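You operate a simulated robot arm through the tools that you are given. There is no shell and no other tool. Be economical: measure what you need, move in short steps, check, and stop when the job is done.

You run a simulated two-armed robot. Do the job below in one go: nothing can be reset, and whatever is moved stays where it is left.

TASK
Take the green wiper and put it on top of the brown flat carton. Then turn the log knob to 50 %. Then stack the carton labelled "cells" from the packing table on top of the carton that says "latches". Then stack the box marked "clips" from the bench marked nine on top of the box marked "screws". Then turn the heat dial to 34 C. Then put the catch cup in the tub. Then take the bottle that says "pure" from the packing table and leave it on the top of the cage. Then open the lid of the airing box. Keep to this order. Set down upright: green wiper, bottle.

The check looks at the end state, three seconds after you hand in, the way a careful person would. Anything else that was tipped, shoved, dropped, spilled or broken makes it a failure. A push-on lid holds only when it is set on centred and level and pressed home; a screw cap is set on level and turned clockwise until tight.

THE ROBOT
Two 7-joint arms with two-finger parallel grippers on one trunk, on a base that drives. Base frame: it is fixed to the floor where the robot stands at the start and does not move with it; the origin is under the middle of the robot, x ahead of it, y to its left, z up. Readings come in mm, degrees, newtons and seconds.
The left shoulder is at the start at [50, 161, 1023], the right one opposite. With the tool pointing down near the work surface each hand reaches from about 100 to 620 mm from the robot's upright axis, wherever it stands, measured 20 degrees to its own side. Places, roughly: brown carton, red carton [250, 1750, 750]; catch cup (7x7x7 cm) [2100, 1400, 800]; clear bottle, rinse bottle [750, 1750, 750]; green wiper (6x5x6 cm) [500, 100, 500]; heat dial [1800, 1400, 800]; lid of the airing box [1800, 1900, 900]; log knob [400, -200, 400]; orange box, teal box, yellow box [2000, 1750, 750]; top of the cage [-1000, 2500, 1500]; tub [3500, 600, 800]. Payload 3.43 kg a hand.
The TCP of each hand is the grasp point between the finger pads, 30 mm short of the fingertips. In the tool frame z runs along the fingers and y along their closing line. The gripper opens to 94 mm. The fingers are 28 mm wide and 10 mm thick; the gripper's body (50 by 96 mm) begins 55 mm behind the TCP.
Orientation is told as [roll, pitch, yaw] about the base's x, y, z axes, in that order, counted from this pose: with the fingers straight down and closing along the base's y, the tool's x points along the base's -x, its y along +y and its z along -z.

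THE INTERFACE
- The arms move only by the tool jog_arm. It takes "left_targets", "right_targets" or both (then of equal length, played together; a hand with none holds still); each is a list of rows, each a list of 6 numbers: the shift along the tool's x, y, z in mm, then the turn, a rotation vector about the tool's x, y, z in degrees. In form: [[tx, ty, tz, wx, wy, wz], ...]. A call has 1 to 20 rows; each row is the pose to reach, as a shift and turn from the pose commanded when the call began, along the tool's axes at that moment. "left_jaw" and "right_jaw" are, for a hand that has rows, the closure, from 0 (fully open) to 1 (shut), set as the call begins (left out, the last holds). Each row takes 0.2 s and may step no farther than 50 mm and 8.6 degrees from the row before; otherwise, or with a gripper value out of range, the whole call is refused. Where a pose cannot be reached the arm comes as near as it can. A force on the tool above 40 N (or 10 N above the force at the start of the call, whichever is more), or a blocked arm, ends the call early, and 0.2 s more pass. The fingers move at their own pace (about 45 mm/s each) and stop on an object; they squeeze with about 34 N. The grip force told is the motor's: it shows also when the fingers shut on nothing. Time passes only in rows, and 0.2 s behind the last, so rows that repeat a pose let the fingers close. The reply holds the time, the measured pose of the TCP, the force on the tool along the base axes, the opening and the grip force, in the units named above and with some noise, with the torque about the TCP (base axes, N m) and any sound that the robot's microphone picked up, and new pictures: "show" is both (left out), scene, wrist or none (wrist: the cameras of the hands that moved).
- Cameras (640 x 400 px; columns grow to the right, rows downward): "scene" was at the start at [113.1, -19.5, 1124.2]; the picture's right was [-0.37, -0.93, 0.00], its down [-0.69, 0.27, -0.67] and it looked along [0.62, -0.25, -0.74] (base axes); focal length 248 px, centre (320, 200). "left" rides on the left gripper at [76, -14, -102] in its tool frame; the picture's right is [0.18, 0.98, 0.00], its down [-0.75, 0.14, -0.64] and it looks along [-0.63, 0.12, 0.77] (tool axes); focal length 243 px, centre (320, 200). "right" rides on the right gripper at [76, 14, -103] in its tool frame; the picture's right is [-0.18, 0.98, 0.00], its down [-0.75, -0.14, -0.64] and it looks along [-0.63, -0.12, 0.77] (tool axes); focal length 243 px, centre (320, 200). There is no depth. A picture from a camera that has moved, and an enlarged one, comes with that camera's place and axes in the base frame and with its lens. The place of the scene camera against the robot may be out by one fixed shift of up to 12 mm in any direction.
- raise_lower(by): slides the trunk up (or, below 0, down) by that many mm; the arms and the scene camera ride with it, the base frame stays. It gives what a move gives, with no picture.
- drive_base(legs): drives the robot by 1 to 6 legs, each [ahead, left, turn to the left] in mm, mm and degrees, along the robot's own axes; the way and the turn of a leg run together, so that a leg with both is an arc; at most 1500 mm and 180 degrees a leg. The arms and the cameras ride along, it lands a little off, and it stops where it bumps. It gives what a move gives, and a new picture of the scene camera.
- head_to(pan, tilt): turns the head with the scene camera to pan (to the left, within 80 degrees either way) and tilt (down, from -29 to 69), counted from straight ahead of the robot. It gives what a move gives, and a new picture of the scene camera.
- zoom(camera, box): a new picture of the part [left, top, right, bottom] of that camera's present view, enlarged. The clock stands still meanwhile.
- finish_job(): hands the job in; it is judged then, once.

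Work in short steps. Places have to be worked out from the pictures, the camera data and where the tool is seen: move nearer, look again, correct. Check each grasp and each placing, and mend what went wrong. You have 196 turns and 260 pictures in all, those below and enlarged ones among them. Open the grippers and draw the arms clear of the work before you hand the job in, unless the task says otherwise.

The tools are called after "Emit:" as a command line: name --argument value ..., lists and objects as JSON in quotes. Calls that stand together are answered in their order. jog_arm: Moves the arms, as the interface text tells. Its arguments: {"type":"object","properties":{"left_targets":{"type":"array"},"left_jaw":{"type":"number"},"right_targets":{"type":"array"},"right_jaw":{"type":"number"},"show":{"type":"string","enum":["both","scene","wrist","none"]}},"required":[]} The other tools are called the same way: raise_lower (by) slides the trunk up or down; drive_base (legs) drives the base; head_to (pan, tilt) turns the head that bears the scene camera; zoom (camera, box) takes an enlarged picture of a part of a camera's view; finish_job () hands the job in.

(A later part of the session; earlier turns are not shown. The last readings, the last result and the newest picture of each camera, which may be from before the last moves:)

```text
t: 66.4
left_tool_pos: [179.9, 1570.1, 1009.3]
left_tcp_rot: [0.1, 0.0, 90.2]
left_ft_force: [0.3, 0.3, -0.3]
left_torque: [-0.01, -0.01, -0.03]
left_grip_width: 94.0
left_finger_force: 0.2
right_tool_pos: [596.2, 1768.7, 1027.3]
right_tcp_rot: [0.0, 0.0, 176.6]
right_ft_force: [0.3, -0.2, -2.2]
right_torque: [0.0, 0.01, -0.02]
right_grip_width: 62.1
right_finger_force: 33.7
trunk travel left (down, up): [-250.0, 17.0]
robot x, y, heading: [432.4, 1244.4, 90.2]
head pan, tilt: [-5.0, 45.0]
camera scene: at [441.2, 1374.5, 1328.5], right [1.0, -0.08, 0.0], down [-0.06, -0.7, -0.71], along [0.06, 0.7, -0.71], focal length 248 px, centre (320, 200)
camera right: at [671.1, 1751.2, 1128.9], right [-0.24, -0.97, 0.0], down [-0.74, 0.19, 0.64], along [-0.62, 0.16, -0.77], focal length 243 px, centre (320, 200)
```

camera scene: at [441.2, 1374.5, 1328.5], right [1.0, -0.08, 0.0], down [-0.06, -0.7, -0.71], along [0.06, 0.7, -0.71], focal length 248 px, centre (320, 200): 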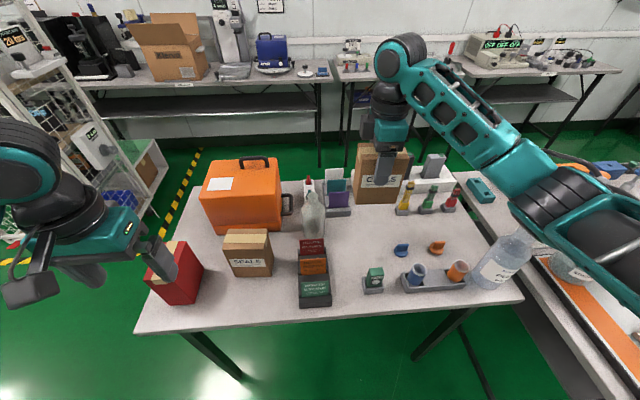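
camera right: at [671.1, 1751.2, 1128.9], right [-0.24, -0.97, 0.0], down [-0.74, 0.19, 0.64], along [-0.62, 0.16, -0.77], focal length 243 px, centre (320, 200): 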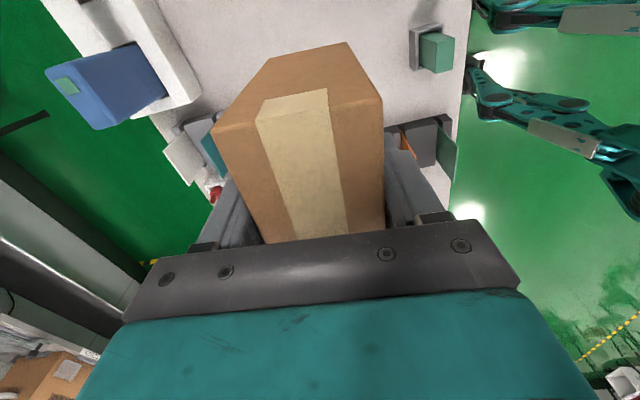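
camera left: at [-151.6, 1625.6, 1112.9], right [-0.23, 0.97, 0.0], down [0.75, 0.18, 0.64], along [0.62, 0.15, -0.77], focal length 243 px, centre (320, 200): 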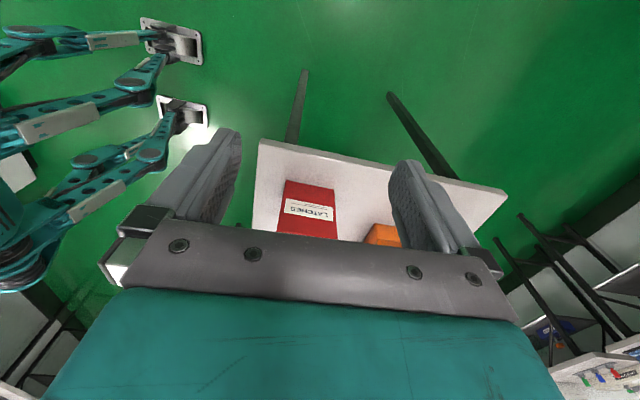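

CELLS is held (≈62 mm). I retract it to y≈1610 while turning the hand back to yaw 90, keeping it high.

Emit:
jog_arm --right_targets '[[0, 15, 0, 0, 0, 8], [0, 30, 0, 0, 0, 16], [0, 45, 0, 0, 0, 24], [0, 60, 0, 0, 0, 32], [0, 75, 0, 0, 0, 40], [0, 90, 0, 0, 0, 48], [0, 105, 0, 0, 0, 56], [0, 120, 0, 0, 0, 64], [0, 135, 0, 0, 0, 72], [0, 150, 0, 0, 0, 80], [0, 160, 0, 0, 0, 86.5]]' --show "none"

Emit:
drive_base --legs '[[0, 370, 0]]'

```text
t: 68.8
left_tool_pos: [180.4, 1570.4, 1008.8]
left_tcp_rot: [0.0, 0.0, 90.1]
left_ft_force: [-0.6, -0.1, -0.2]
left_torque: [0.01, 0.0, 0.04]
left_grip_width: 94.0
left_finger_force: 0.0
right_tool_pos: [588.3, 1609.3, 1026.3]
right_tcp_rot: [-0.1, 0.2, 89.8]
right_ft_force: [-0.2, -0.5, -3.4]
right_torque: [0.0, -0.01, 0.0]
right_grip_width: 62.2
right_finger_force: 34.2
trunk travel left (down, up): [-250.0, 17.0]
robot x, y, heading: [434.3, 1241.0, 90.4]
head pan, tilt: [-5.0, 45.0]
```

```text
t: 71.2
left_tool_pos: [-191.5, 1571.8, 1008.3]
left_tcp_rot: [0.0, 0.0, 89.7]
left_ft_force: [0.4, 0.1, 0.8]
left_torque: [0.0, -0.04, 0.0]
left_grip_width: 94.1
left_finger_force: 0.0
right_tool_pos: [216.4, 1607.8, 1025.7]
right_tcp_rot: [0.0, 0.0, 89.5]
right_ft_force: [0.2, 0.1, -2.3]
right_torque: [0.0, -0.04, -0.01]
right_grip_width: 61.9
right_finger_force: 33.7
trunk travel left (down, up): [-250.0, 17.0]
robot x, y, heading: [58.1, 1242.0, 89.8]
head pan, tilt: [-5.0, 45.0]
camera scene: at [67.3, 1375.1, 1328.5], right [1.0, -0.09, 0.0], down [-0.07, -0.7, -0.71], along [0.07, 0.7, -0.71], focal length 248 px, centre (320, 200)
```

scene: 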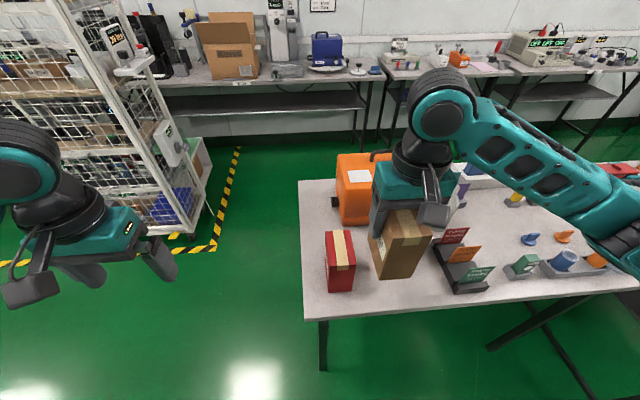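

I zoom to re-measure the red carton's top from here.

Emit:
zoom --camera "scene" --box '[300, 210, 400, 310]'

Emit:
zoom --camera "right" --box '[0, 0, 640, 400]'

```text
4.00 times, centred on (350, 260) of scene
camera zoom: at [67.3, 1375.1, 1328.5], right [1.0, -0.09, 0.0], down [-0.07, -0.7, -0.71], along [0.07, 0.7, -0.71], focal length 990 px, centre (200, -40)
```

zoom: 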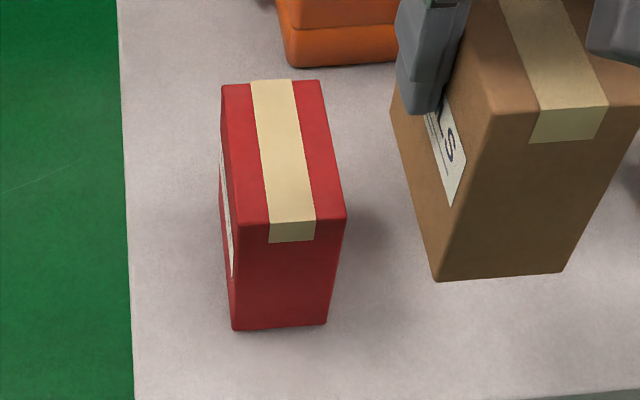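

```text
1.00 times, centred on (320, 200) of right
camera zoom: at [200.4, 1532.9, 1128.4], right [-0.98, 0.19, 0.0], down [0.15, 0.75, 0.64], along [0.13, 0.63, -0.77], focal length 243 px, centre (320, 200)
```

zoom: 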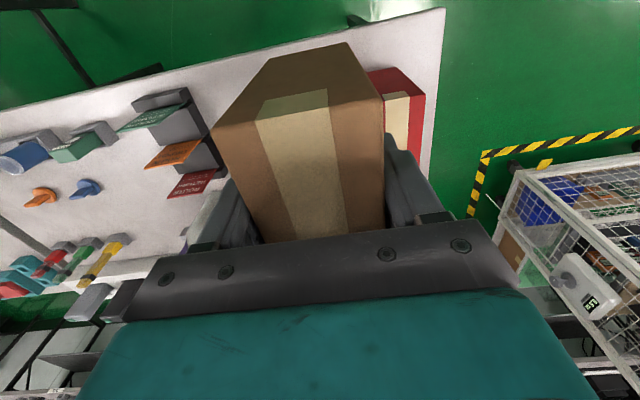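

Emit:
zoom --camera "right" --box '[350, 40, 460, 170]'

```text
3.08 times, centred on (405, 105) of right
camera zoom: at [200.4, 1532.9, 1128.4], right [-0.98, 0.19, 0.0], down [0.15, 0.75, 0.64], along [0.13, 0.63, -0.77], focal length 746 px, centre (58, 492)
```

zoom: 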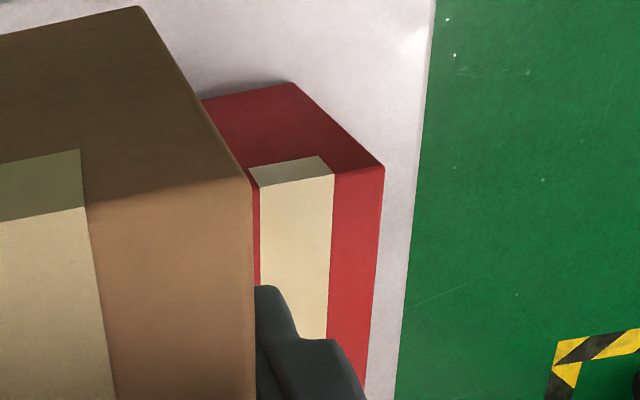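

Red carton centre resolves to ≈[140,1675], top 867. I move CELLS above it and lower to just above contact.

Emit:
jog_arm --right_targets '[[-20, 25, 0, 0, 0, 0], [-45, 55, 0, 0, 0, 0], [-66.5, 76.6, 0, 0, 0, 0], [-66.5, 76.6, 20, 0, 0, 0], [-66.5, 76.6, 38, 0, 0, 0]]'

Emit:
zoom --camera "scene" --box '[280, 180, 440, 320]'

```text
t: 72.4
left_tool_pos: [-191.2, 1571.2, 1009.0]
left_tcp_rot: [0.0, 0.0, 89.6]
left_ft_force: [0.1, 0.7, -0.4]
left_torque: [-0.03, 0.03, -0.02]
left_grip_width: 94.1
left_finger_force: 0.1
right_tool_pos: [140.4, 1673.9, 988.5]
right_tcp_rot: [-0.1, 0.0, 89.4]
right_ft_force: [-0.7, 0.2, -2.2]
right_torque: [0.01, -0.01, 0.01]
right_grip_width: 62.0
right_finger_force: 33.5
trunk travel left (down, up): [-250.0, 17.0]
robot x, y, heading: [61.4, 1244.2, 89.7]
head pan, tilt: [-5.0, 45.0]
camera scene: at [67.7, 1375.2, 1328.5], right [1.0, -0.09, 0.0], down [-0.07, -0.7, -0.71], along [0.07, 0.7, -0.71], focal length 248 px, centre (320, 200)
camera right: at [125.4, 1599.3, 1089.7], right [-0.98, 0.19, 0.0], down [0.15, 0.75, 0.64], along [0.13, 0.63, -0.77], focal length 243 px, centre (320, 200)
```

scene: 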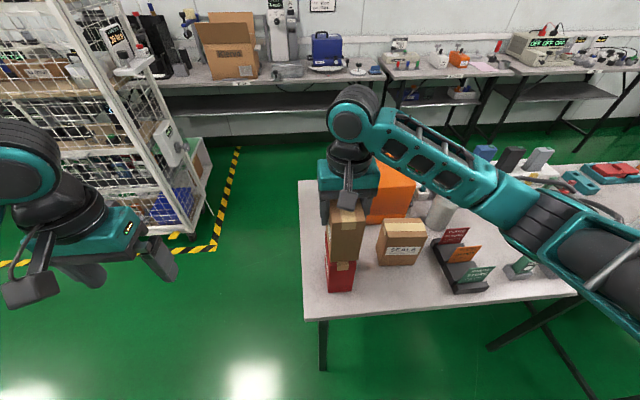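
right: 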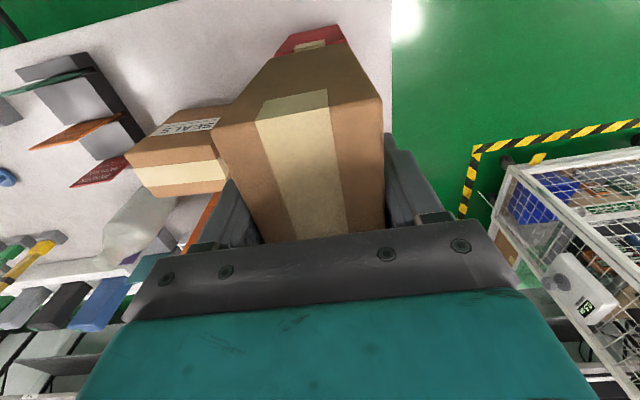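

```text
2.86 times, centred on (360, 250) of scene
camera zoom: at [67.7, 1375.2, 1328.5], right [1.0, -0.09, 0.0], down [-0.07, -0.7, -0.71], along [0.07, 0.7, -0.71], focal length 707 px, centre (206, 57)
```

zoom: 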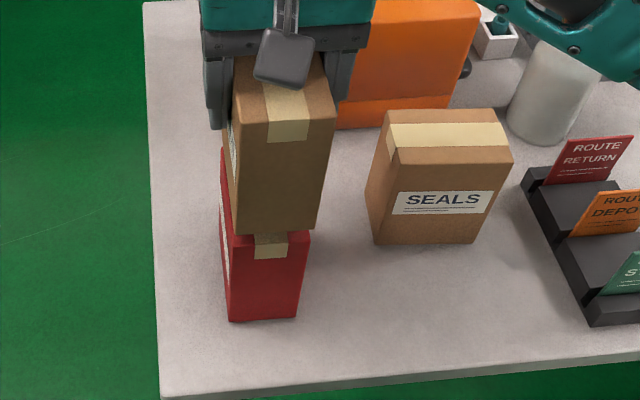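

Aligned within a few mm; I nudge 3 mm left and lower until contact.

Emit:
jog_arm --right_targets '[[0, 3, 5, 0, 0, 0], [0, 3, 9, 0, 0, 0], [0, 3, 12, 0, 0, 0], [0, 3, 14, 0, 0, 0], [0, 3, 16, 0, 0, 0]]' --show "scene"

```text
t: 73.6
left_tool_pos: [-191.4, 1571.6, 1008.4]
left_tcp_rot: [0.0, 0.1, 89.7]
left_ft_force: [0.3, 0.4, 0.5]
left_torque: [-0.02, 0.01, 0.04]
left_grip_width: 94.0
left_finger_force: 0.0
right_tool_pos: [138.2, 1674.9, 973.0]
right_tcp_rot: [-0.1, -0.1, 89.4]
right_ft_force: [-0.4, -1.1, 3.7]
right_torque: [-0.43, 0.09, -0.04]
right_grip_width: 62.3
right_finger_force: 33.6
trunk travel left (down, up): [-250.0, 17.0]
robot x, y, heading: [60.1, 1246.8, 89.6]
head pan, tilt: [-5.0, 45.0]
camera scene: at [67.6, 1374.5, 1328.8], right [1.0, -0.09, 0.0], down [-0.07, -0.7, -0.71], along [0.07, 0.7, -0.71], focal length 248 px, centre (320, 200)
```

scene: 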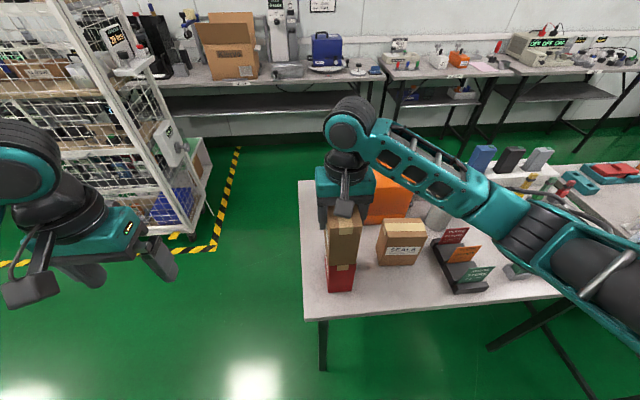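

Contact has begun (force changed by ~6 N). I settle 1 mm more, release, and check.

Emit:
jog_arm --right_targets '[[0, 0, 1, 0, 0, 0], [0, 0, 1, 0, 0, 0]]' --show "none"

Emit:
jog_arm --right_targets '[[0, 0, 0, 0, 0, 0], [0, 0, 0, 0, 0, 0], [0, 0, 0, 0, 0, 0]]' --right_jaw 0.05 --show "none"

Emit:
jog_arm --right_targets '[[0, 0, -25, 0, 0, 0], [0, 0, -70, 0, 0, 0], [20, 0, -100, 0, 0, 0], [60, 0, -110, 0, 0, 0]]'

```text
t: 74.2
left_tool_pos: [-191.2, 1571.2, 1009.1]
left_tcp_rot: [0.0, -0.2, 89.6]
left_ft_force: [0.2, -0.1, -1.2]
left_torque: [0.0, 0.0, -0.01]
left_grip_width: 93.8
left_finger_force: 0.0
right_tool_pos: [137.6, 1674.4, 974.0]
right_tcp_rot: [-0.1, -0.3, 89.4]
right_ft_force: [1.1, -0.4, 19.2]
right_torque: [-1.07, -0.08, 0.05]
right_grip_width: 61.8
right_finger_force: 33.7
trunk travel left (down, up): [-250.0, 17.0]
robot x, y, heading: [59.4, 1244.0, 89.7]
head pan, tilt: [-5.0, 45.0]
```

```text
t: 75.0
left_tool_pos: [-191.5, 1573.5, 1008.4]
left_tcp_rot: [0.0, -0.1, 89.6]
left_ft_force: [-0.5, 0.1, 0.2]
left_torque: [0.02, -0.02, -0.01]
left_grip_width: 94.0
left_finger_force: 0.0
right_tool_pos: [137.7, 1676.1, 972.2]
right_tcp_rot: [-0.2, 0.1, 89.4]
right_ft_force: [0.0, -0.1, 0.3]
right_torque: [0.01, 0.01, 0.03]
right_grip_width: 89.4
right_finger_force: 0.0
trunk travel left (down, up): [-250.0, 17.0]
robot x, y, heading: [61.2, 1242.5, 89.8]
head pan, tilt: [-5.0, 45.0]
```

```text
t: 76.0
left_tool_pos: [-190.0, 1572.5, 1008.8]
left_tcp_rot: [-0.1, 0.1, 89.6]
left_ft_force: [0.4, -0.1, 0.2]
left_torque: [0.03, 0.01, 0.01]
left_grip_width: 94.2
left_finger_force: 0.0
right_tool_pos: [139.3, 1614.9, 1081.4]
right_tcp_rot: [-0.1, 0.0, 89.3]
right_ft_force: [0.2, 0.8, 0.6]
right_torque: [0.02, -0.01, 0.01]
right_grip_width: 89.5
right_finger_force: 0.1
trunk travel left (down, up): [-250.0, 17.0]
robot x, y, heading: [58.6, 1243.6, 89.7]
head pan, tilt: [-5.0, 45.0]
camera scene: at [67.8, 1374.5, 1328.6], right [1.0, -0.09, 0.0], down [-0.07, -0.7, -0.71], along [0.07, 0.7, -0.71], focal length 248 px, centre (320, 200)
camera right: at [122.3, 1538.2, 1183.3], right [-0.98, 0.19, 0.0], down [0.15, 0.75, 0.64], along [0.13, 0.63, -0.77], focal length 243 px, centre (320, 200)
```

scene: 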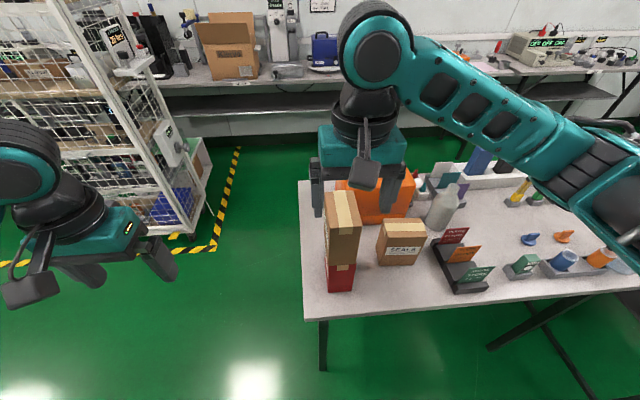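
right: 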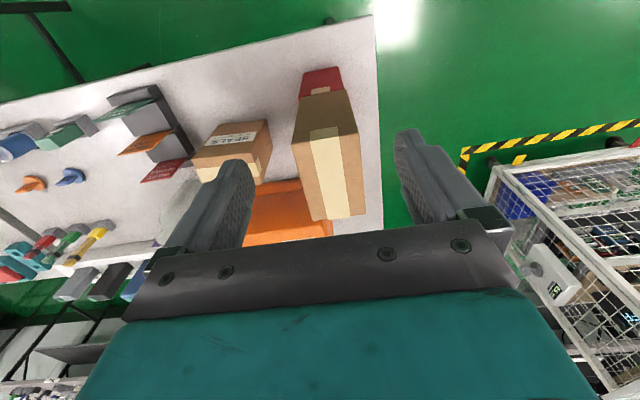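

CELLS rests squarely on LATCHES. I back away and drive along toward the second bench (around x≈1700), then look.

Emit:
drive_base --legs '[[-550, 0, 0], [0, -1000, 0], [0, -700, 0]]'

Emit:
head_to --pan -5 --tilt 25

```text
t: 87.4
left_tool_pos: [1501.5, 1019.6, 1008.5]
left_tcp_rot: [0.0, 0.0, 90.5]
left_ft_force: [-0.2, -0.5, 0.0]
left_torque: [0.02, -0.01, 0.0]
left_grip_width: 93.7
left_finger_force: 0.0
right_tool_pos: [1831.4, 1067.2, 1080.7]
right_tcp_rot: [0.0, 0.0, 90.4]
right_ft_force: [0.8, 0.5, -0.7]
right_torque: [0.0, 0.01, -0.01]
right_grip_width: 89.2
right_finger_force: 0.1
trunk travel left (down, up): [-250.0, 17.0]
robot x, y, heading: [1762.1, 694.4, 90.6]
head pan, tilt: [-5.0, 45.0]
camera scene: at [1764.3, 825.5, 1328.6], right [1.0, -0.08, 0.0], down [-0.05, -0.7, -0.71], along [0.05, 0.7, -0.71], focal length 248 px, centre (320, 200)
```

scene: 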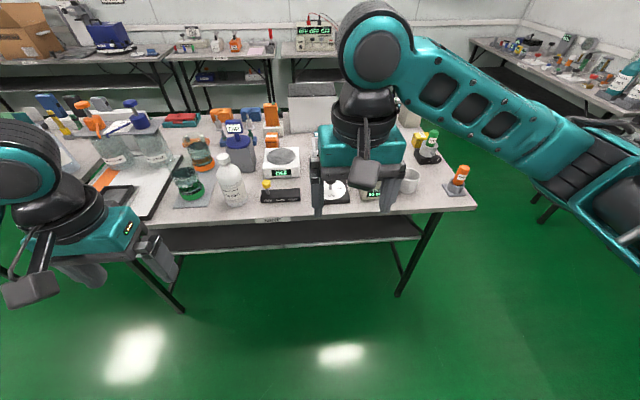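

```text
t: 88.2
left_tool_pos: [1501.5, 1019.6, 1007.9]
left_tcp_rot: [0.0, 0.1, 90.4]
left_ft_force: [-0.8, -0.2, 0.4]
left_torque: [0.03, 0.04, 0.0]
left_grip_width: 94.2
left_finger_force: 0.1
right_tool_pos: [1830.3, 1067.1, 1081.3]
right_tcp_rot: [-0.1, 0.0, 90.2]
right_ft_force: [-0.7, -0.5, -0.1]
right_torque: [0.05, 0.01, 0.04]
right_grip_width: 89.5
right_finger_force: 0.0
trunk travel left (down, up): [-250.0, 17.0]
robot x, y, heading: [1759.6, 696.3, 90.4]
head pan, tilt: [-5.0, 25.0]
camera scene: at [1764.8, 836.4, 1359.1], right [1.0, -0.08, 0.0], down [-0.03, -0.42, -0.91], along [0.07, 0.9, -0.42], focal length 248 px, centre (320, 200)
```

scene: 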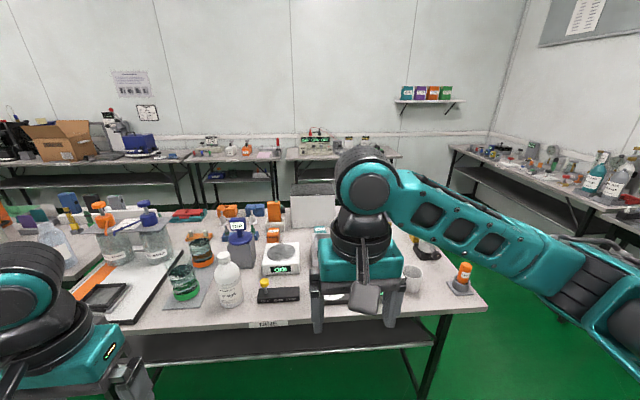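

The right hand blocks the view; I move it right and down, and zoom on the bench label.

Emit:
jog_arm --right_targets '[[20, -45, 0, 0, 0, 0], [40, -85, 10, 0, 0, 0], [60, -125, 30, 0, 0, 0], [80, -160, 60, 0, 0, 0], [80, -180, 100, 0, 0, 0]]' --show "scene"

Emit:
zoom --camera "scene" --box '[160, 180, 320, 340]'

Emit:
zoom --camera "scene" --box '[300, 180, 480, 330]'

```text
refused: row 4 steps farther than a row can; nothing moved
```

```text
2.50 times, centred on (240, 260) of scene
camera zoom: at [1764.8, 836.4, 1359.1], right [1.0, -0.08, 0.0], down [-0.03, -0.42, -0.91], along [0.07, 0.9, -0.42], focal length 619 px, centre (520, 50)
```

zoom: 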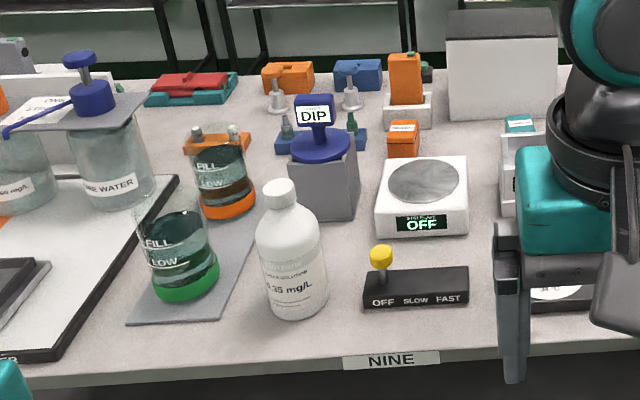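

```text
2.67 times, centred on (390, 255) of scene
camera zoom: at [1764.8, 836.4, 1359.1], right [1.0, -0.08, 0.0], down [-0.03, -0.42, -0.91], along [0.07, 0.9, -0.42], focal length 660 px, centre (133, 53)
```

zoom: 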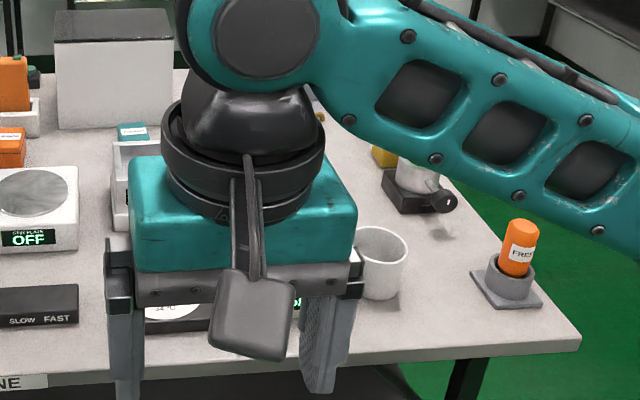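

Bench NINE confirmed. I resend the hand move with smaller steps.

Emit:
jog_arm --right_targets '[[20, -40, 0, 0, 0, 0], [40, -75, 15, 0, 0, 0], [60, -110, 30, 0, 0, 0], [80, -145, 50, 0, 0, 0], [80, -180, 75, 0, 0, 0], [80, -200, 110, 0, 0, 0]]' --show "scene"

Emit:
zoom --camera "scene" --box '[280, 180, 480, 340]'

```text
t: 89.7
left_tool_pos: [1501.2, 1018.4, 1008.9]
left_tcp_rot: [-0.1, 0.0, 90.5]
left_ft_force: [-0.6, -0.3, 0.1]
left_torque: [0.0, 0.01, -0.04]
left_grip_width: 94.3
left_finger_force: 0.1
right_tool_pos: [2031.7, 989.6, 970.7]
right_tcp_rot: [0.0, -0.1, 90.3]
right_ft_force: [0.4, -0.1, -0.6]
right_torque: [0.03, -0.02, 0.01]
right_grip_width: 89.2
right_finger_force: 0.0
trunk travel left (down, up): [-250.0, 17.0]
robot x, y, heading: [1753.6, 692.8, 90.6]
head pan, tilt: [-5.0, 25.0]
camera scene: at [1765.0, 836.3, 1359.2], right [1.0, -0.08, 0.0], down [-0.03, -0.42, -0.91], along [0.07, 0.9, -0.42], focal length 248 px, centre (320, 200)
```

scene: 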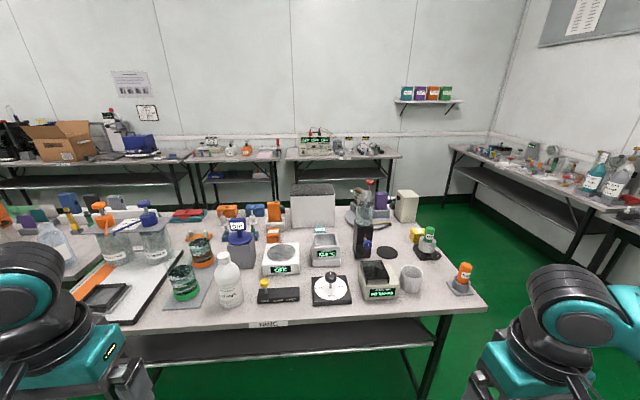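

```text
2.50 times, centred on (380, 260) of scene
camera zoom: at [1765.0, 836.3, 1359.2], right [1.0, -0.08, 0.0], down [-0.03, -0.42, -0.91], along [0.07, 0.9, -0.42], focal length 619 px, centre (170, 50)
```

zoom: 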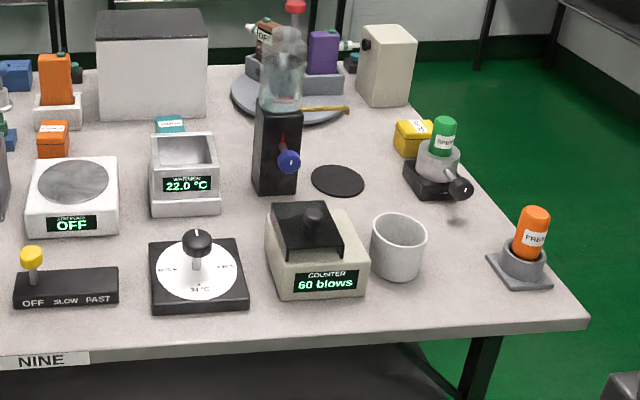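

I zoom tightly on the three small boxes for their labels.

Emit:
zoom --camera "scene" --box '[255, 215, 305, 250]'

Emit:
zoom --camera "scene" --box '[360, 205, 470, 270]'

Emit:
zoom --camera "scene" --box '[300, 215, 350, 250]'

```text
11.43 times, centred on (280, 232) of scene
camera zoom: at [1765.0, 836.3, 1359.2], right [1.0, -0.08, 0.0], down [-0.03, -0.42, -0.91], along [0.07, 0.9, -0.42], focal length 2830 px, centre (777, -171)
```

zoom: 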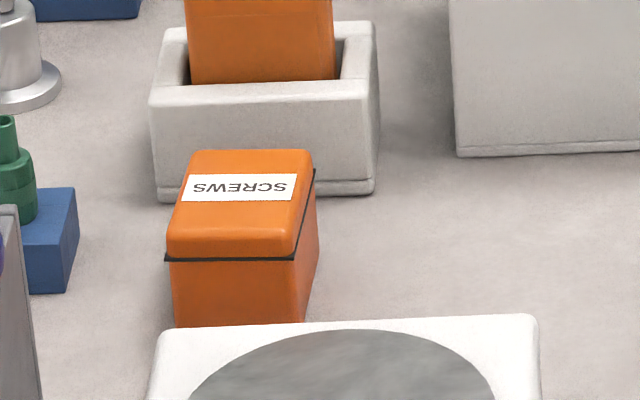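

```text
5.82 times, centred on (415, 238) of scene
camera zoom: at [1765.0, 836.3, 1359.2], right [1.0, -0.08, 0.0], down [-0.03, -0.42, -0.91], along [0.07, 0.9, -0.42], focal length 1441 px, centre (-233, -18)
```

zoom: 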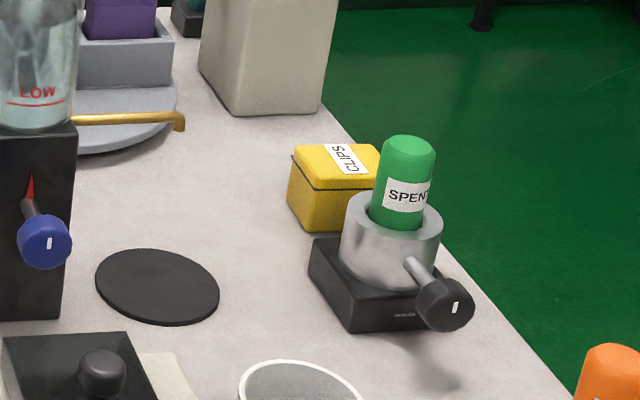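

```text
11.43 times, centred on (325, 232) of scene
camera zoom: at [1765.0, 836.3, 1359.2], right [1.0, -0.08, 0.0], down [-0.03, -0.42, -0.91], along [0.07, 0.9, -0.42], focal length 2830 px, centre (263, -171)
```

zoom: 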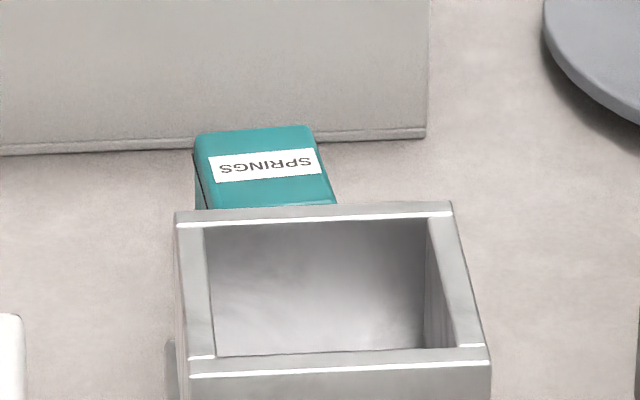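

CLIPS is the yellow box (≈[2260,1700]), SCREWS the orange one (≈[1630,1740]). Both are easier from behind the bench, so I drive round its right end to the back aisle.

Emit:
drive_base --legs '[[0, -1100, 0], [800, 0, 0], [800, 0, 0], [0, 0, 90], [0, 0, 90]]'

Emit:
head_to --pan -30 --tilt 30

```text
t: 94.7
left_tool_pos: [2532.4, 1024.0, 1008.1]
left_tcp_rot: [-0.1, 0.1, 89.5]
left_ft_force: [-0.3, 0.3, -0.2]
left_torque: [-0.02, 0.0, 0.03]
left_grip_width: 93.6
left_finger_force: 0.0
right_tool_pos: [3061.8, 984.6, 972.4]
right_tcp_rot: [-0.2, 0.0, 89.2]
right_ft_force: [0.1, -0.9, -0.6]
right_torque: [-0.01, -0.01, 0.01]
right_grip_width: 89.1
right_finger_force: 0.1
trunk travel left (down, up): [-250.0, 17.0]
robot x, y, heading: [2785.7, 700.6, 89.5]
head pan, tilt: [-5.0, 25.0]
stopped in leg 1: the robot was blocked; the commanded pose is now the measured one
camera scene: at [2791.2, 836.9, 1359.1], right [1.0, -0.1, 0.0], down [-0.04, -0.42, -0.91], along [0.09, 0.9, -0.42], focal length 248 px, centre (320, 200)
```

scene: 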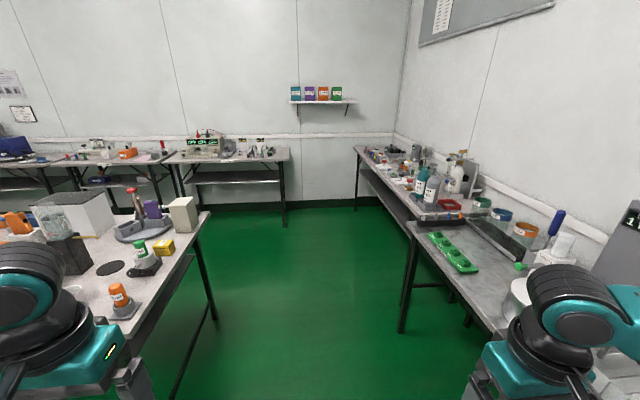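

```text
t: 95.5
left_tool_pos: [2533.5, 1022.0, 1008.9]
left_tcp_rot: [0.0, 0.0, 89.4]
left_ft_force: [-0.1, -0.2, -0.7]
left_torque: [-0.01, 0.01, 0.02]
left_grip_width: 93.8
left_finger_force: 0.0
right_tool_pos: [3062.0, 985.4, 971.9]
right_tcp_rot: [-0.1, 0.0, 89.2]
right_ft_force: [-0.7, 0.3, 0.3]
right_torque: [-0.02, 0.03, -0.01]
right_grip_width: 89.1
right_finger_force: 0.1
trunk travel left (down, up): [-250.0, 17.0]
robot x, y, heading: [2781.7, 698.0, 89.4]
head pan, tilt: [-30.0, 30.0]
camera scene: at [2829.6, 823.1, 1351.2], right [0.86, -0.51, 0.0], down [-0.25, -0.43, -0.87], along [0.44, 0.75, -0.5], focal length 248 px, centre (320, 200)
```

scene: 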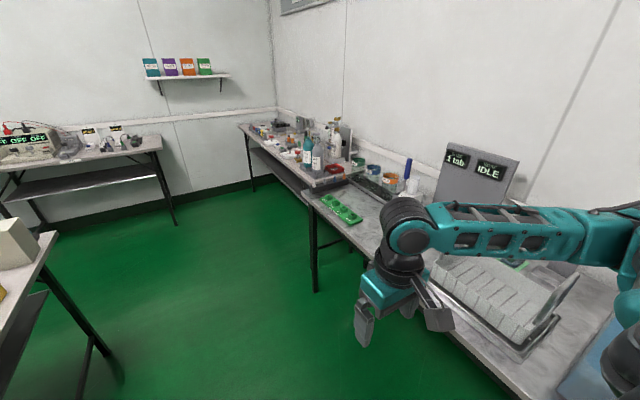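

Something blocked the move at x≈2785; I look right-down to see what before moving on.

Emit:
head_to --pan -75 --tilt 40

```text
t: 96.7
left_tool_pos: [2534.8, 1023.7, 1008.6]
left_tcp_rot: [-0.1, -0.1, 89.5]
left_ft_force: [1.0, 0.7, 0.2]
left_torque: [-0.03, 0.0, 0.01]
left_grip_width: 94.1
left_finger_force: 0.1
right_tool_pos: [3063.5, 985.0, 972.1]
right_tcp_rot: [-0.1, 0.0, 89.2]
right_ft_force: [0.0, -0.2, -0.5]
right_torque: [-0.04, -0.02, -0.01]
right_grip_width: 89.4
right_finger_force: 0.1
trunk travel left (down, up): [-250.0, 17.0]
robot x, y, heading: [2784.0, 694.7, 89.4]
head pan, tilt: [-75.0, 40.0]
camera scene: at [2866.0, 766.5, 1335.8], right [0.25, -0.97, 0.0], down [-0.62, -0.16, -0.77], along [0.74, 0.19, -0.64], focal length 248 px, centre (320, 200)
```

scene: 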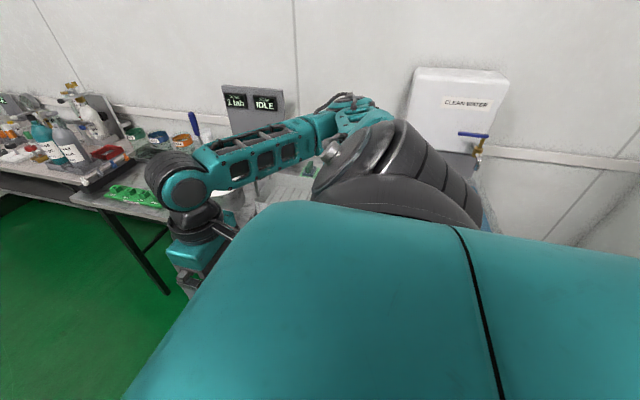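

The right elbow comes near the tank on the wall. I shift 80 mm left and go up the aisle, then turn round behind the bench.

Emit:
drive_base --legs '[[0, 80, 0], [800, 0, 0], [850, 0, 0], [0, 0, 90], [0, 0, 90]]'

Emit:
head_to --pan -35 --tilt 35

```text
t: 113.4
left_tool_pos: [2976.4, 2015.9, 1009.4]
left_tcp_rot: [0.0, 0.1, -89.7]
left_ft_force: [-0.7, 0.2, -0.6]
left_torque: [-0.01, 0.0, 0.0]
left_grip_width: 94.2
left_finger_force: 0.0
right_tool_pos: [2447.6, 2045.6, 970.7]
right_tcp_rot: [0.0, 0.0, -90.0]
right_ft_force: [0.0, -0.7, -0.9]
right_torque: [-0.02, -0.01, 0.02]
right_grip_width: 89.4
right_finger_force: 0.0
trunk travel left (down, up): [-250.0, 17.0]
robot x, y, heading: [2726.6, 2338.4, -89.7]
head pan, tilt: [-75.0, 40.0]
camera scene: at [2640.3, 2286.6, 1335.8], right [-0.27, 0.96, 0.0], down [0.62, 0.17, -0.77], along [-0.74, -0.2, -0.64], focal length 248 px, centre (320, 200)
```

scene: 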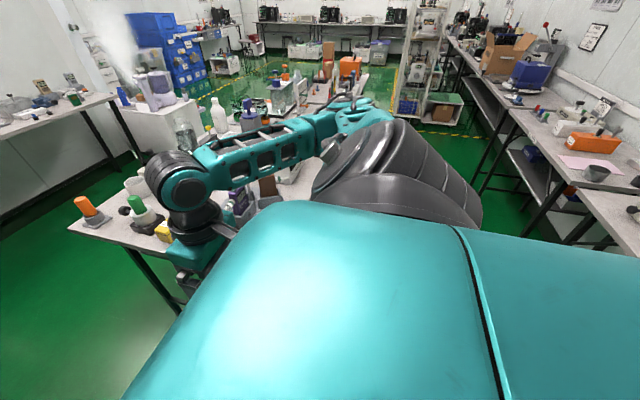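

```text
t: 114.5
left_tool_pos: [2976.7, 2015.9, 1009.2]
left_tcp_rot: [-0.1, -0.1, -89.7]
left_ft_force: [0.3, 1.3, -0.4]
left_torque: [0.03, -0.03, 0.02]
left_grip_width: 94.1
left_finger_force: 0.0
right_tool_pos: [2447.8, 2046.7, 973.2]
right_tcp_rot: [-0.2, -0.1, -89.9]
right_ft_force: [0.4, 0.0, -0.2]
right_torque: [0.03, -0.04, -0.03]
right_grip_width: 89.3
right_finger_force: 0.1
trunk travel left (down, up): [-250.0, 17.0]
robot x, y, heading: [2721.2, 2341.9, -89.5]
head pan, tilt: [-35.0, 35.0]
camera scene: at [2672.1, 2236.7, 1343.4], right [-0.82, 0.57, 0.0], down [0.33, 0.47, -0.82], along [-0.47, -0.67, -0.57], focal length 248 px, centre (320, 200)
```

scene: 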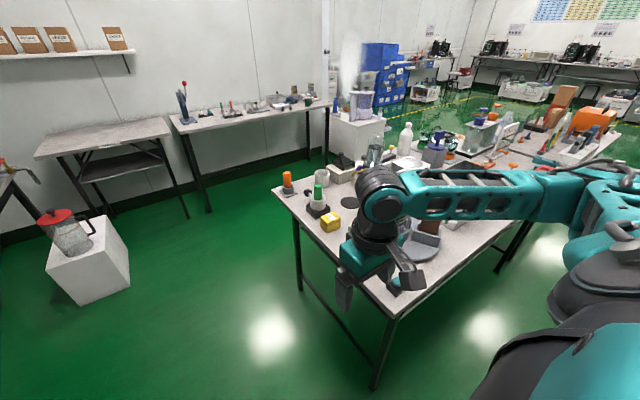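

The back edge is at y≈2060 with a leg near [2210,2017]. I drive to about (2470,2268) so CLIPS falls within the right hand's reach.

Emit:
drive_base --legs '[[0, -255, 0], [72, 0, 0]]'

Emit:
head_to --pan -20 --tilt 45

```text
t: 116.9
left_tool_pos: [2726.7, 1941.5, 1008.6]
left_tcp_rot: [-0.1, 0.0, -89.6]
left_ft_force: [0.9, -0.3, -0.2]
left_torque: [0.02, 0.02, 0.01]
left_grip_width: 94.1
left_finger_force: 0.0
right_tool_pos: [2197.5, 1970.2, 971.6]
right_tcp_rot: [-0.1, 0.1, -89.9]
right_ft_force: [-1.1, -1.1, 0.6]
right_torque: [0.01, 0.03, -0.01]
right_grip_width: 89.2
right_finger_force: 0.1
trunk travel left (down, up): [-250.0, 17.0]
robot x, y, heading: [2472.1, 2267.4, -89.8]
head pan, tilt: [-35.0, 35.0]
camera scene: at [2421.4, 2161.0, 1343.3], right [-0.82, 0.57, 0.0], down [0.32, 0.47, -0.82], along [-0.46, -0.67, -0.57], focal length 248 px, centre (320, 200)
```

scene: 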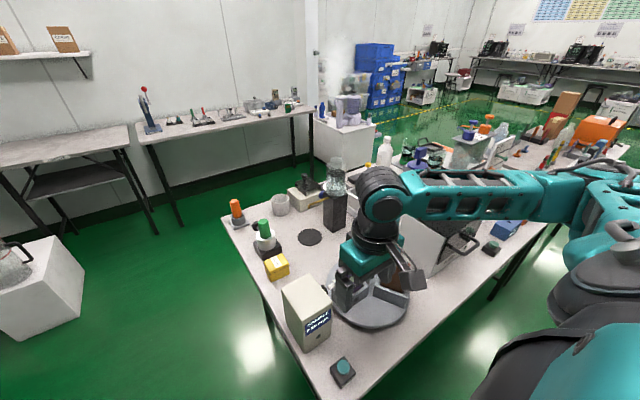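

```text
t: 117.7
left_tool_pos: [2726.7, 1941.2, 1008.8]
left_tcp_rot: [-0.1, 0.2, -89.5]
left_ft_force: [0.1, 0.2, 0.3]
left_torque: [0.02, -0.01, -0.01]
left_grip_width: 93.7
left_finger_force: 0.2
right_tool_pos: [2197.0, 1971.3, 972.4]
right_tcp_rot: [-0.1, 0.1, -89.7]
right_ft_force: [0.9, 0.4, -0.5]
right_torque: [0.02, 0.06, -0.02]
right_grip_width: 89.5
right_finger_force: 0.2
trunk travel left (down, up): [-250.0, 17.0]
robot x, y, heading: [2473.4, 2268.9, -89.5]
head pan, tilt: [-20.0, 45.0]
camera scene: at [2444.0, 2157.8, 1328.6], right [-0.94, 0.33, 0.0], down [0.24, 0.67, -0.71], along [-0.24, -0.67, -0.71], focal length 248 px, centre (320, 200)
```

scene: 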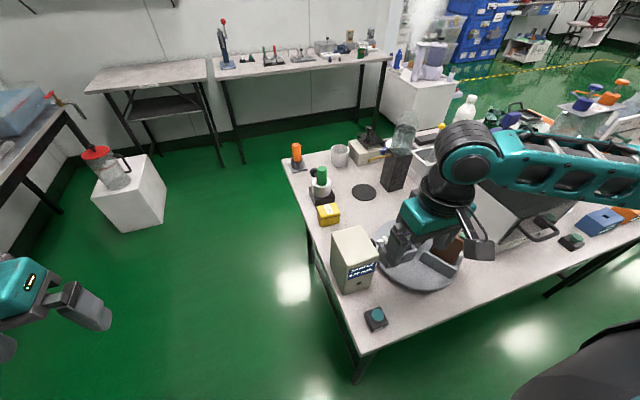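

Now I bring the right hand over CLIPS (≈[2260,1710]) at z≈940.

Emit:
jog_arm --right_targets '[[-45, 5, 0, 0, 0, 0], [-90, 10, 0, 0, 0, 0], [-135, 20, 0, 0, 0, 0], [-175, 35, 0, 0, 0, 0], [-210, 55, 0, 0, 0, 0], [-235, 65, 15, 0, 0, 0], [-259, 65, 35, 0, 0, 0]]' --right_jaw 0.1

Emit:
zoom --camera "right" --box '[220, 20, 440, 200]'

```text
t: 119.3
left_tool_pos: [2728.2, 1940.3, 1008.6]
left_tcp_rot: [-0.1, 0.1, -89.6]
left_ft_force: [-0.1, -0.2, -0.5]
left_torque: [0.01, -0.01, -0.01]
left_grip_width: 93.8
left_finger_force: 0.1
right_tool_pos: [2264.7, 1710.6, 935.3]
right_tcp_rot: [-0.2, 0.0, -89.8]
right_ft_force: [0.2, 0.6, 0.2]
right_torque: [0.01, -0.03, -0.01]
right_grip_width: 84.7
right_finger_force: 0.1
trunk travel left (down, up): [-250.0, 17.0]
robot x, y, heading: [2472.4, 2264.1, -89.7]
head pan, tilt: [-20.0, 45.0]
camera scene: at [2444.2, 2157.5, 1328.5], right [-0.94, 0.33, 0.0], down [0.24, 0.67, -0.71], along [-0.24, -0.67, -0.71], focal length 248 px, centre (320, 200)
camera right: at [2276.7, 1787.6, 1037.6], right [0.98, -0.18, 0.0], down [-0.14, -0.75, 0.64], along [-0.12, -0.63, -0.77], focal length 243 px, centre (320, 200)
```

scene: 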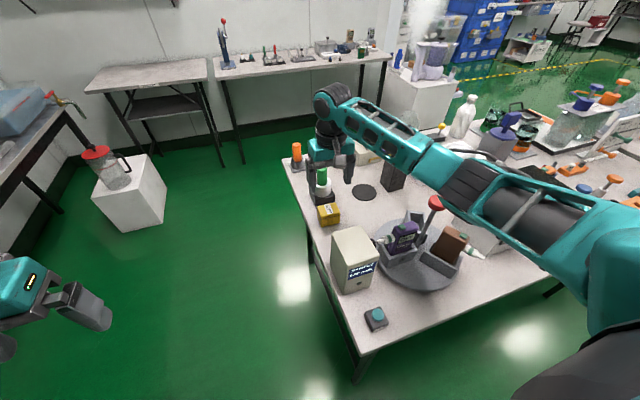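
right: 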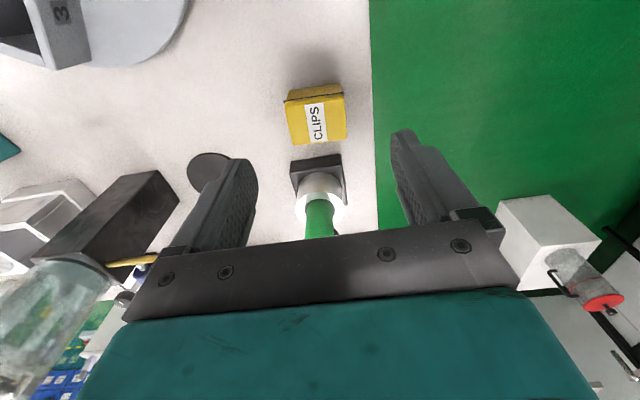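

```text
2.22 times, centred on (330, 110) of right
camera zoom: at [2276.7, 1787.6, 1037.6], right [0.98, -0.18, 0.0], down [-0.14, -0.75, 0.64], along [-0.12, -0.63, -0.77], focal length 539 px, centre (298, 400)
```

zoom: 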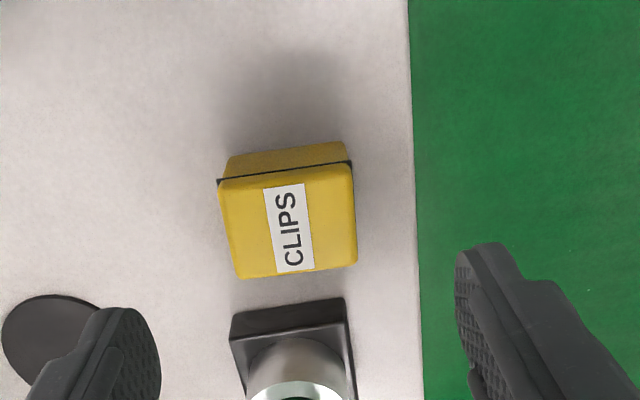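

CLIPS: centre ≈[2254,1688], ~61 mm in x, top ≈783. I descend in stages with fingers either side in x.

Emit:
jog_arm --right_targets '[[-22.6, -10.7, 0, 0, 0, 2], [-22.6, -10.7, 45, 0, 0, 2], [-22.6, -10.7, 85, 0, 0, 2]]' --show "wrist"

```text
t: 120.1
left_tool_pos: [2726.2, 1941.6, 1007.7]
left_tcp_rot: [-0.1, 0.1, -89.6]
left_ft_force: [0.6, 0.4, 0.5]
left_torque: [0.02, -0.06, -0.03]
left_grip_width: 94.1
left_finger_force: 0.0
right_tool_pos: [2253.9, 1689.5, 851.7]
right_tcp_rot: [-0.1, -0.2, -91.8]
right_ft_force: [0.0, 0.3, -0.3]
right_torque: [0.0, 0.0, -0.01]
right_grip_width: 84.4
right_finger_force: 0.0
trunk travel left (down, up): [-250.0, 17.0]
robot x, y, heading: [2470.9, 2264.9, -89.4]
head pan, tilt: [-20.0, 45.0]
camera right: at [2271.0, 1765.6, 953.4], right [0.98, -0.21, 0.0], down [-0.16, -0.75, 0.64], along [-0.14, -0.63, -0.77], focal length 243 px, centre (320, 200)
```

right: 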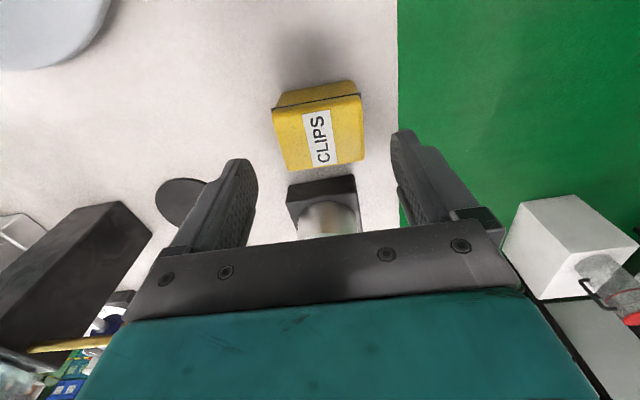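

Position verified ([2254,1689]). I go down to z≈776 and grip.

Emit:
jog_arm --right_targets '[[0, 0, 40, 0, 0, 0], [0, 0, 65, 0, 0, 0], [0, 0, 75, 0, 0, 0]]' --show "wrist"

Emit:
jog_arm --right_targets '[[0, 0, 0, 0, 0, 0], [0, 0, 0, 0, 0, 0], [0, 0, 0, 0, 0, 0], [0, 0, 0, 0, 0, 0]]' --right_jaw 1 --show "none"

Emit:
jog_arm --right_targets '[[0, 0, -30, 0, 0, 0], [0, 0, -75, 0, 0, 0], [0, 0, -120, 0, 0, 0], [0, 0, -165, 0, 0, 0], [0, 0, -200, 0, 0, 0]]'

```text
t: 120.9
left_tool_pos: [2727.3, 1944.1, 1010.5]
left_tcp_rot: [-0.1, -0.1, -89.6]
left_ft_force: [0.2, 0.0, -0.1]
left_torque: [0.01, -0.01, 0.0]
left_grip_width: 93.7
left_finger_force: 0.1
right_tool_pos: [2254.5, 1689.1, 779.6]
right_tcp_rot: [-0.1, -0.4, -91.6]
right_ft_force: [-2.3, 7.9, 20.3]
right_torque: [0.55, -0.83, 0.45]
right_grip_width: 83.8
right_finger_force: 0.0
trunk travel left (down, up): [-250.0, 17.0]
robot x, y, heading: [2474.4, 2266.5, -89.2]
head pan, tilt: [-20.0, 45.0]
camera right: at [2269.7, 1766.3, 881.5], right [0.98, -0.21, 0.0], down [-0.16, -0.75, 0.65], along [-0.14, -0.63, -0.76], focal length 243 px, centre (320, 200)
```

right: 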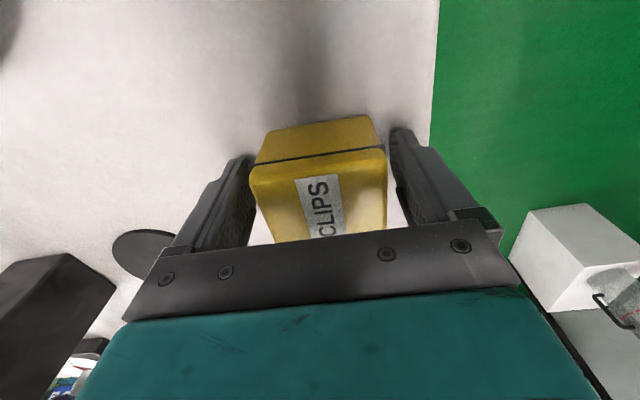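

```text
t: 121.9
left_tool_pos: [2728.3, 1942.5, 1008.1]
left_tcp_rot: [-0.1, -0.1, -89.6]
left_ft_force: [0.2, -0.6, 0.0]
left_torque: [-0.01, 0.0, -0.01]
left_grip_width: 94.1
left_finger_force: 0.1
right_tool_pos: [2255.2, 1687.5, 778.9]
right_tcp_rot: [0.0, -0.5, -91.7]
right_ft_force: [5.9, -2.6, 22.9]
right_torque: [0.2, -0.58, -0.1]
right_grip_width: 63.7
right_finger_force: 34.3
trunk travel left (down, up): [-250.0, 17.0]
robot x, y, heading: [2469.2, 2264.8, -89.1]
head pan, tilt: [-20.0, 45.0]
```

```text
t: 123.1
left_tool_pos: [2725.9, 1942.6, 1008.7]
left_tcp_rot: [0.0, -0.1, -89.6]
left_ft_force: [0.3, -0.2, 1.4]
left_torque: [-0.02, 0.0, 0.01]
left_grip_width: 94.0
left_finger_force: 0.1
right_tool_pos: [2252.2, 1690.8, 978.1]
right_tcp_rot: [-0.1, 0.0, -91.8]
right_ft_force: [0.6, -0.5, -1.0]
right_torque: [-0.02, -0.01, 0.0]
right_grip_width: 63.7
right_finger_force: 34.0
trunk travel left (down, up): [-250.0, 17.0]
robot x, y, heading: [2471.1, 2267.7, -89.5]
head pan, tilt: [-20.0, 45.0]
camera scene: at [2444.2, 2157.9, 1328.5], right [-0.94, 0.33, 0.0], down [0.24, 0.67, -0.71], along [-0.24, -0.67, -0.71], focal length 248 px, centre (320, 200)
camera right: at [2268.5, 1766.3, 1079.5], right [0.98, -0.22, 0.0], down [-0.16, -0.75, 0.64], along [-0.14, -0.63, -0.77], focal length 243 px, centre (320, 200)
```

scene: 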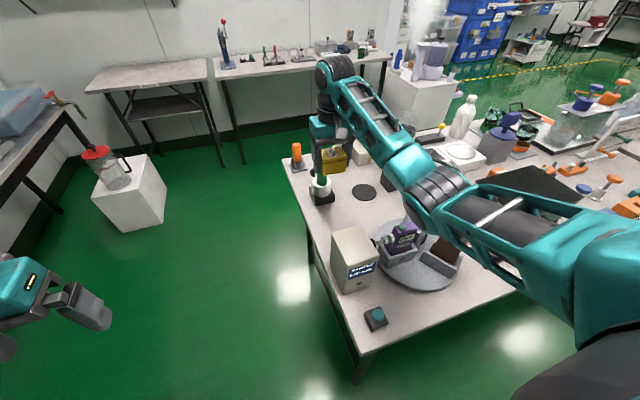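
right: 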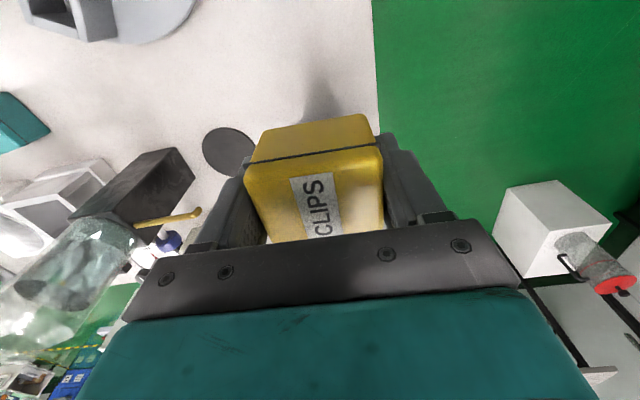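

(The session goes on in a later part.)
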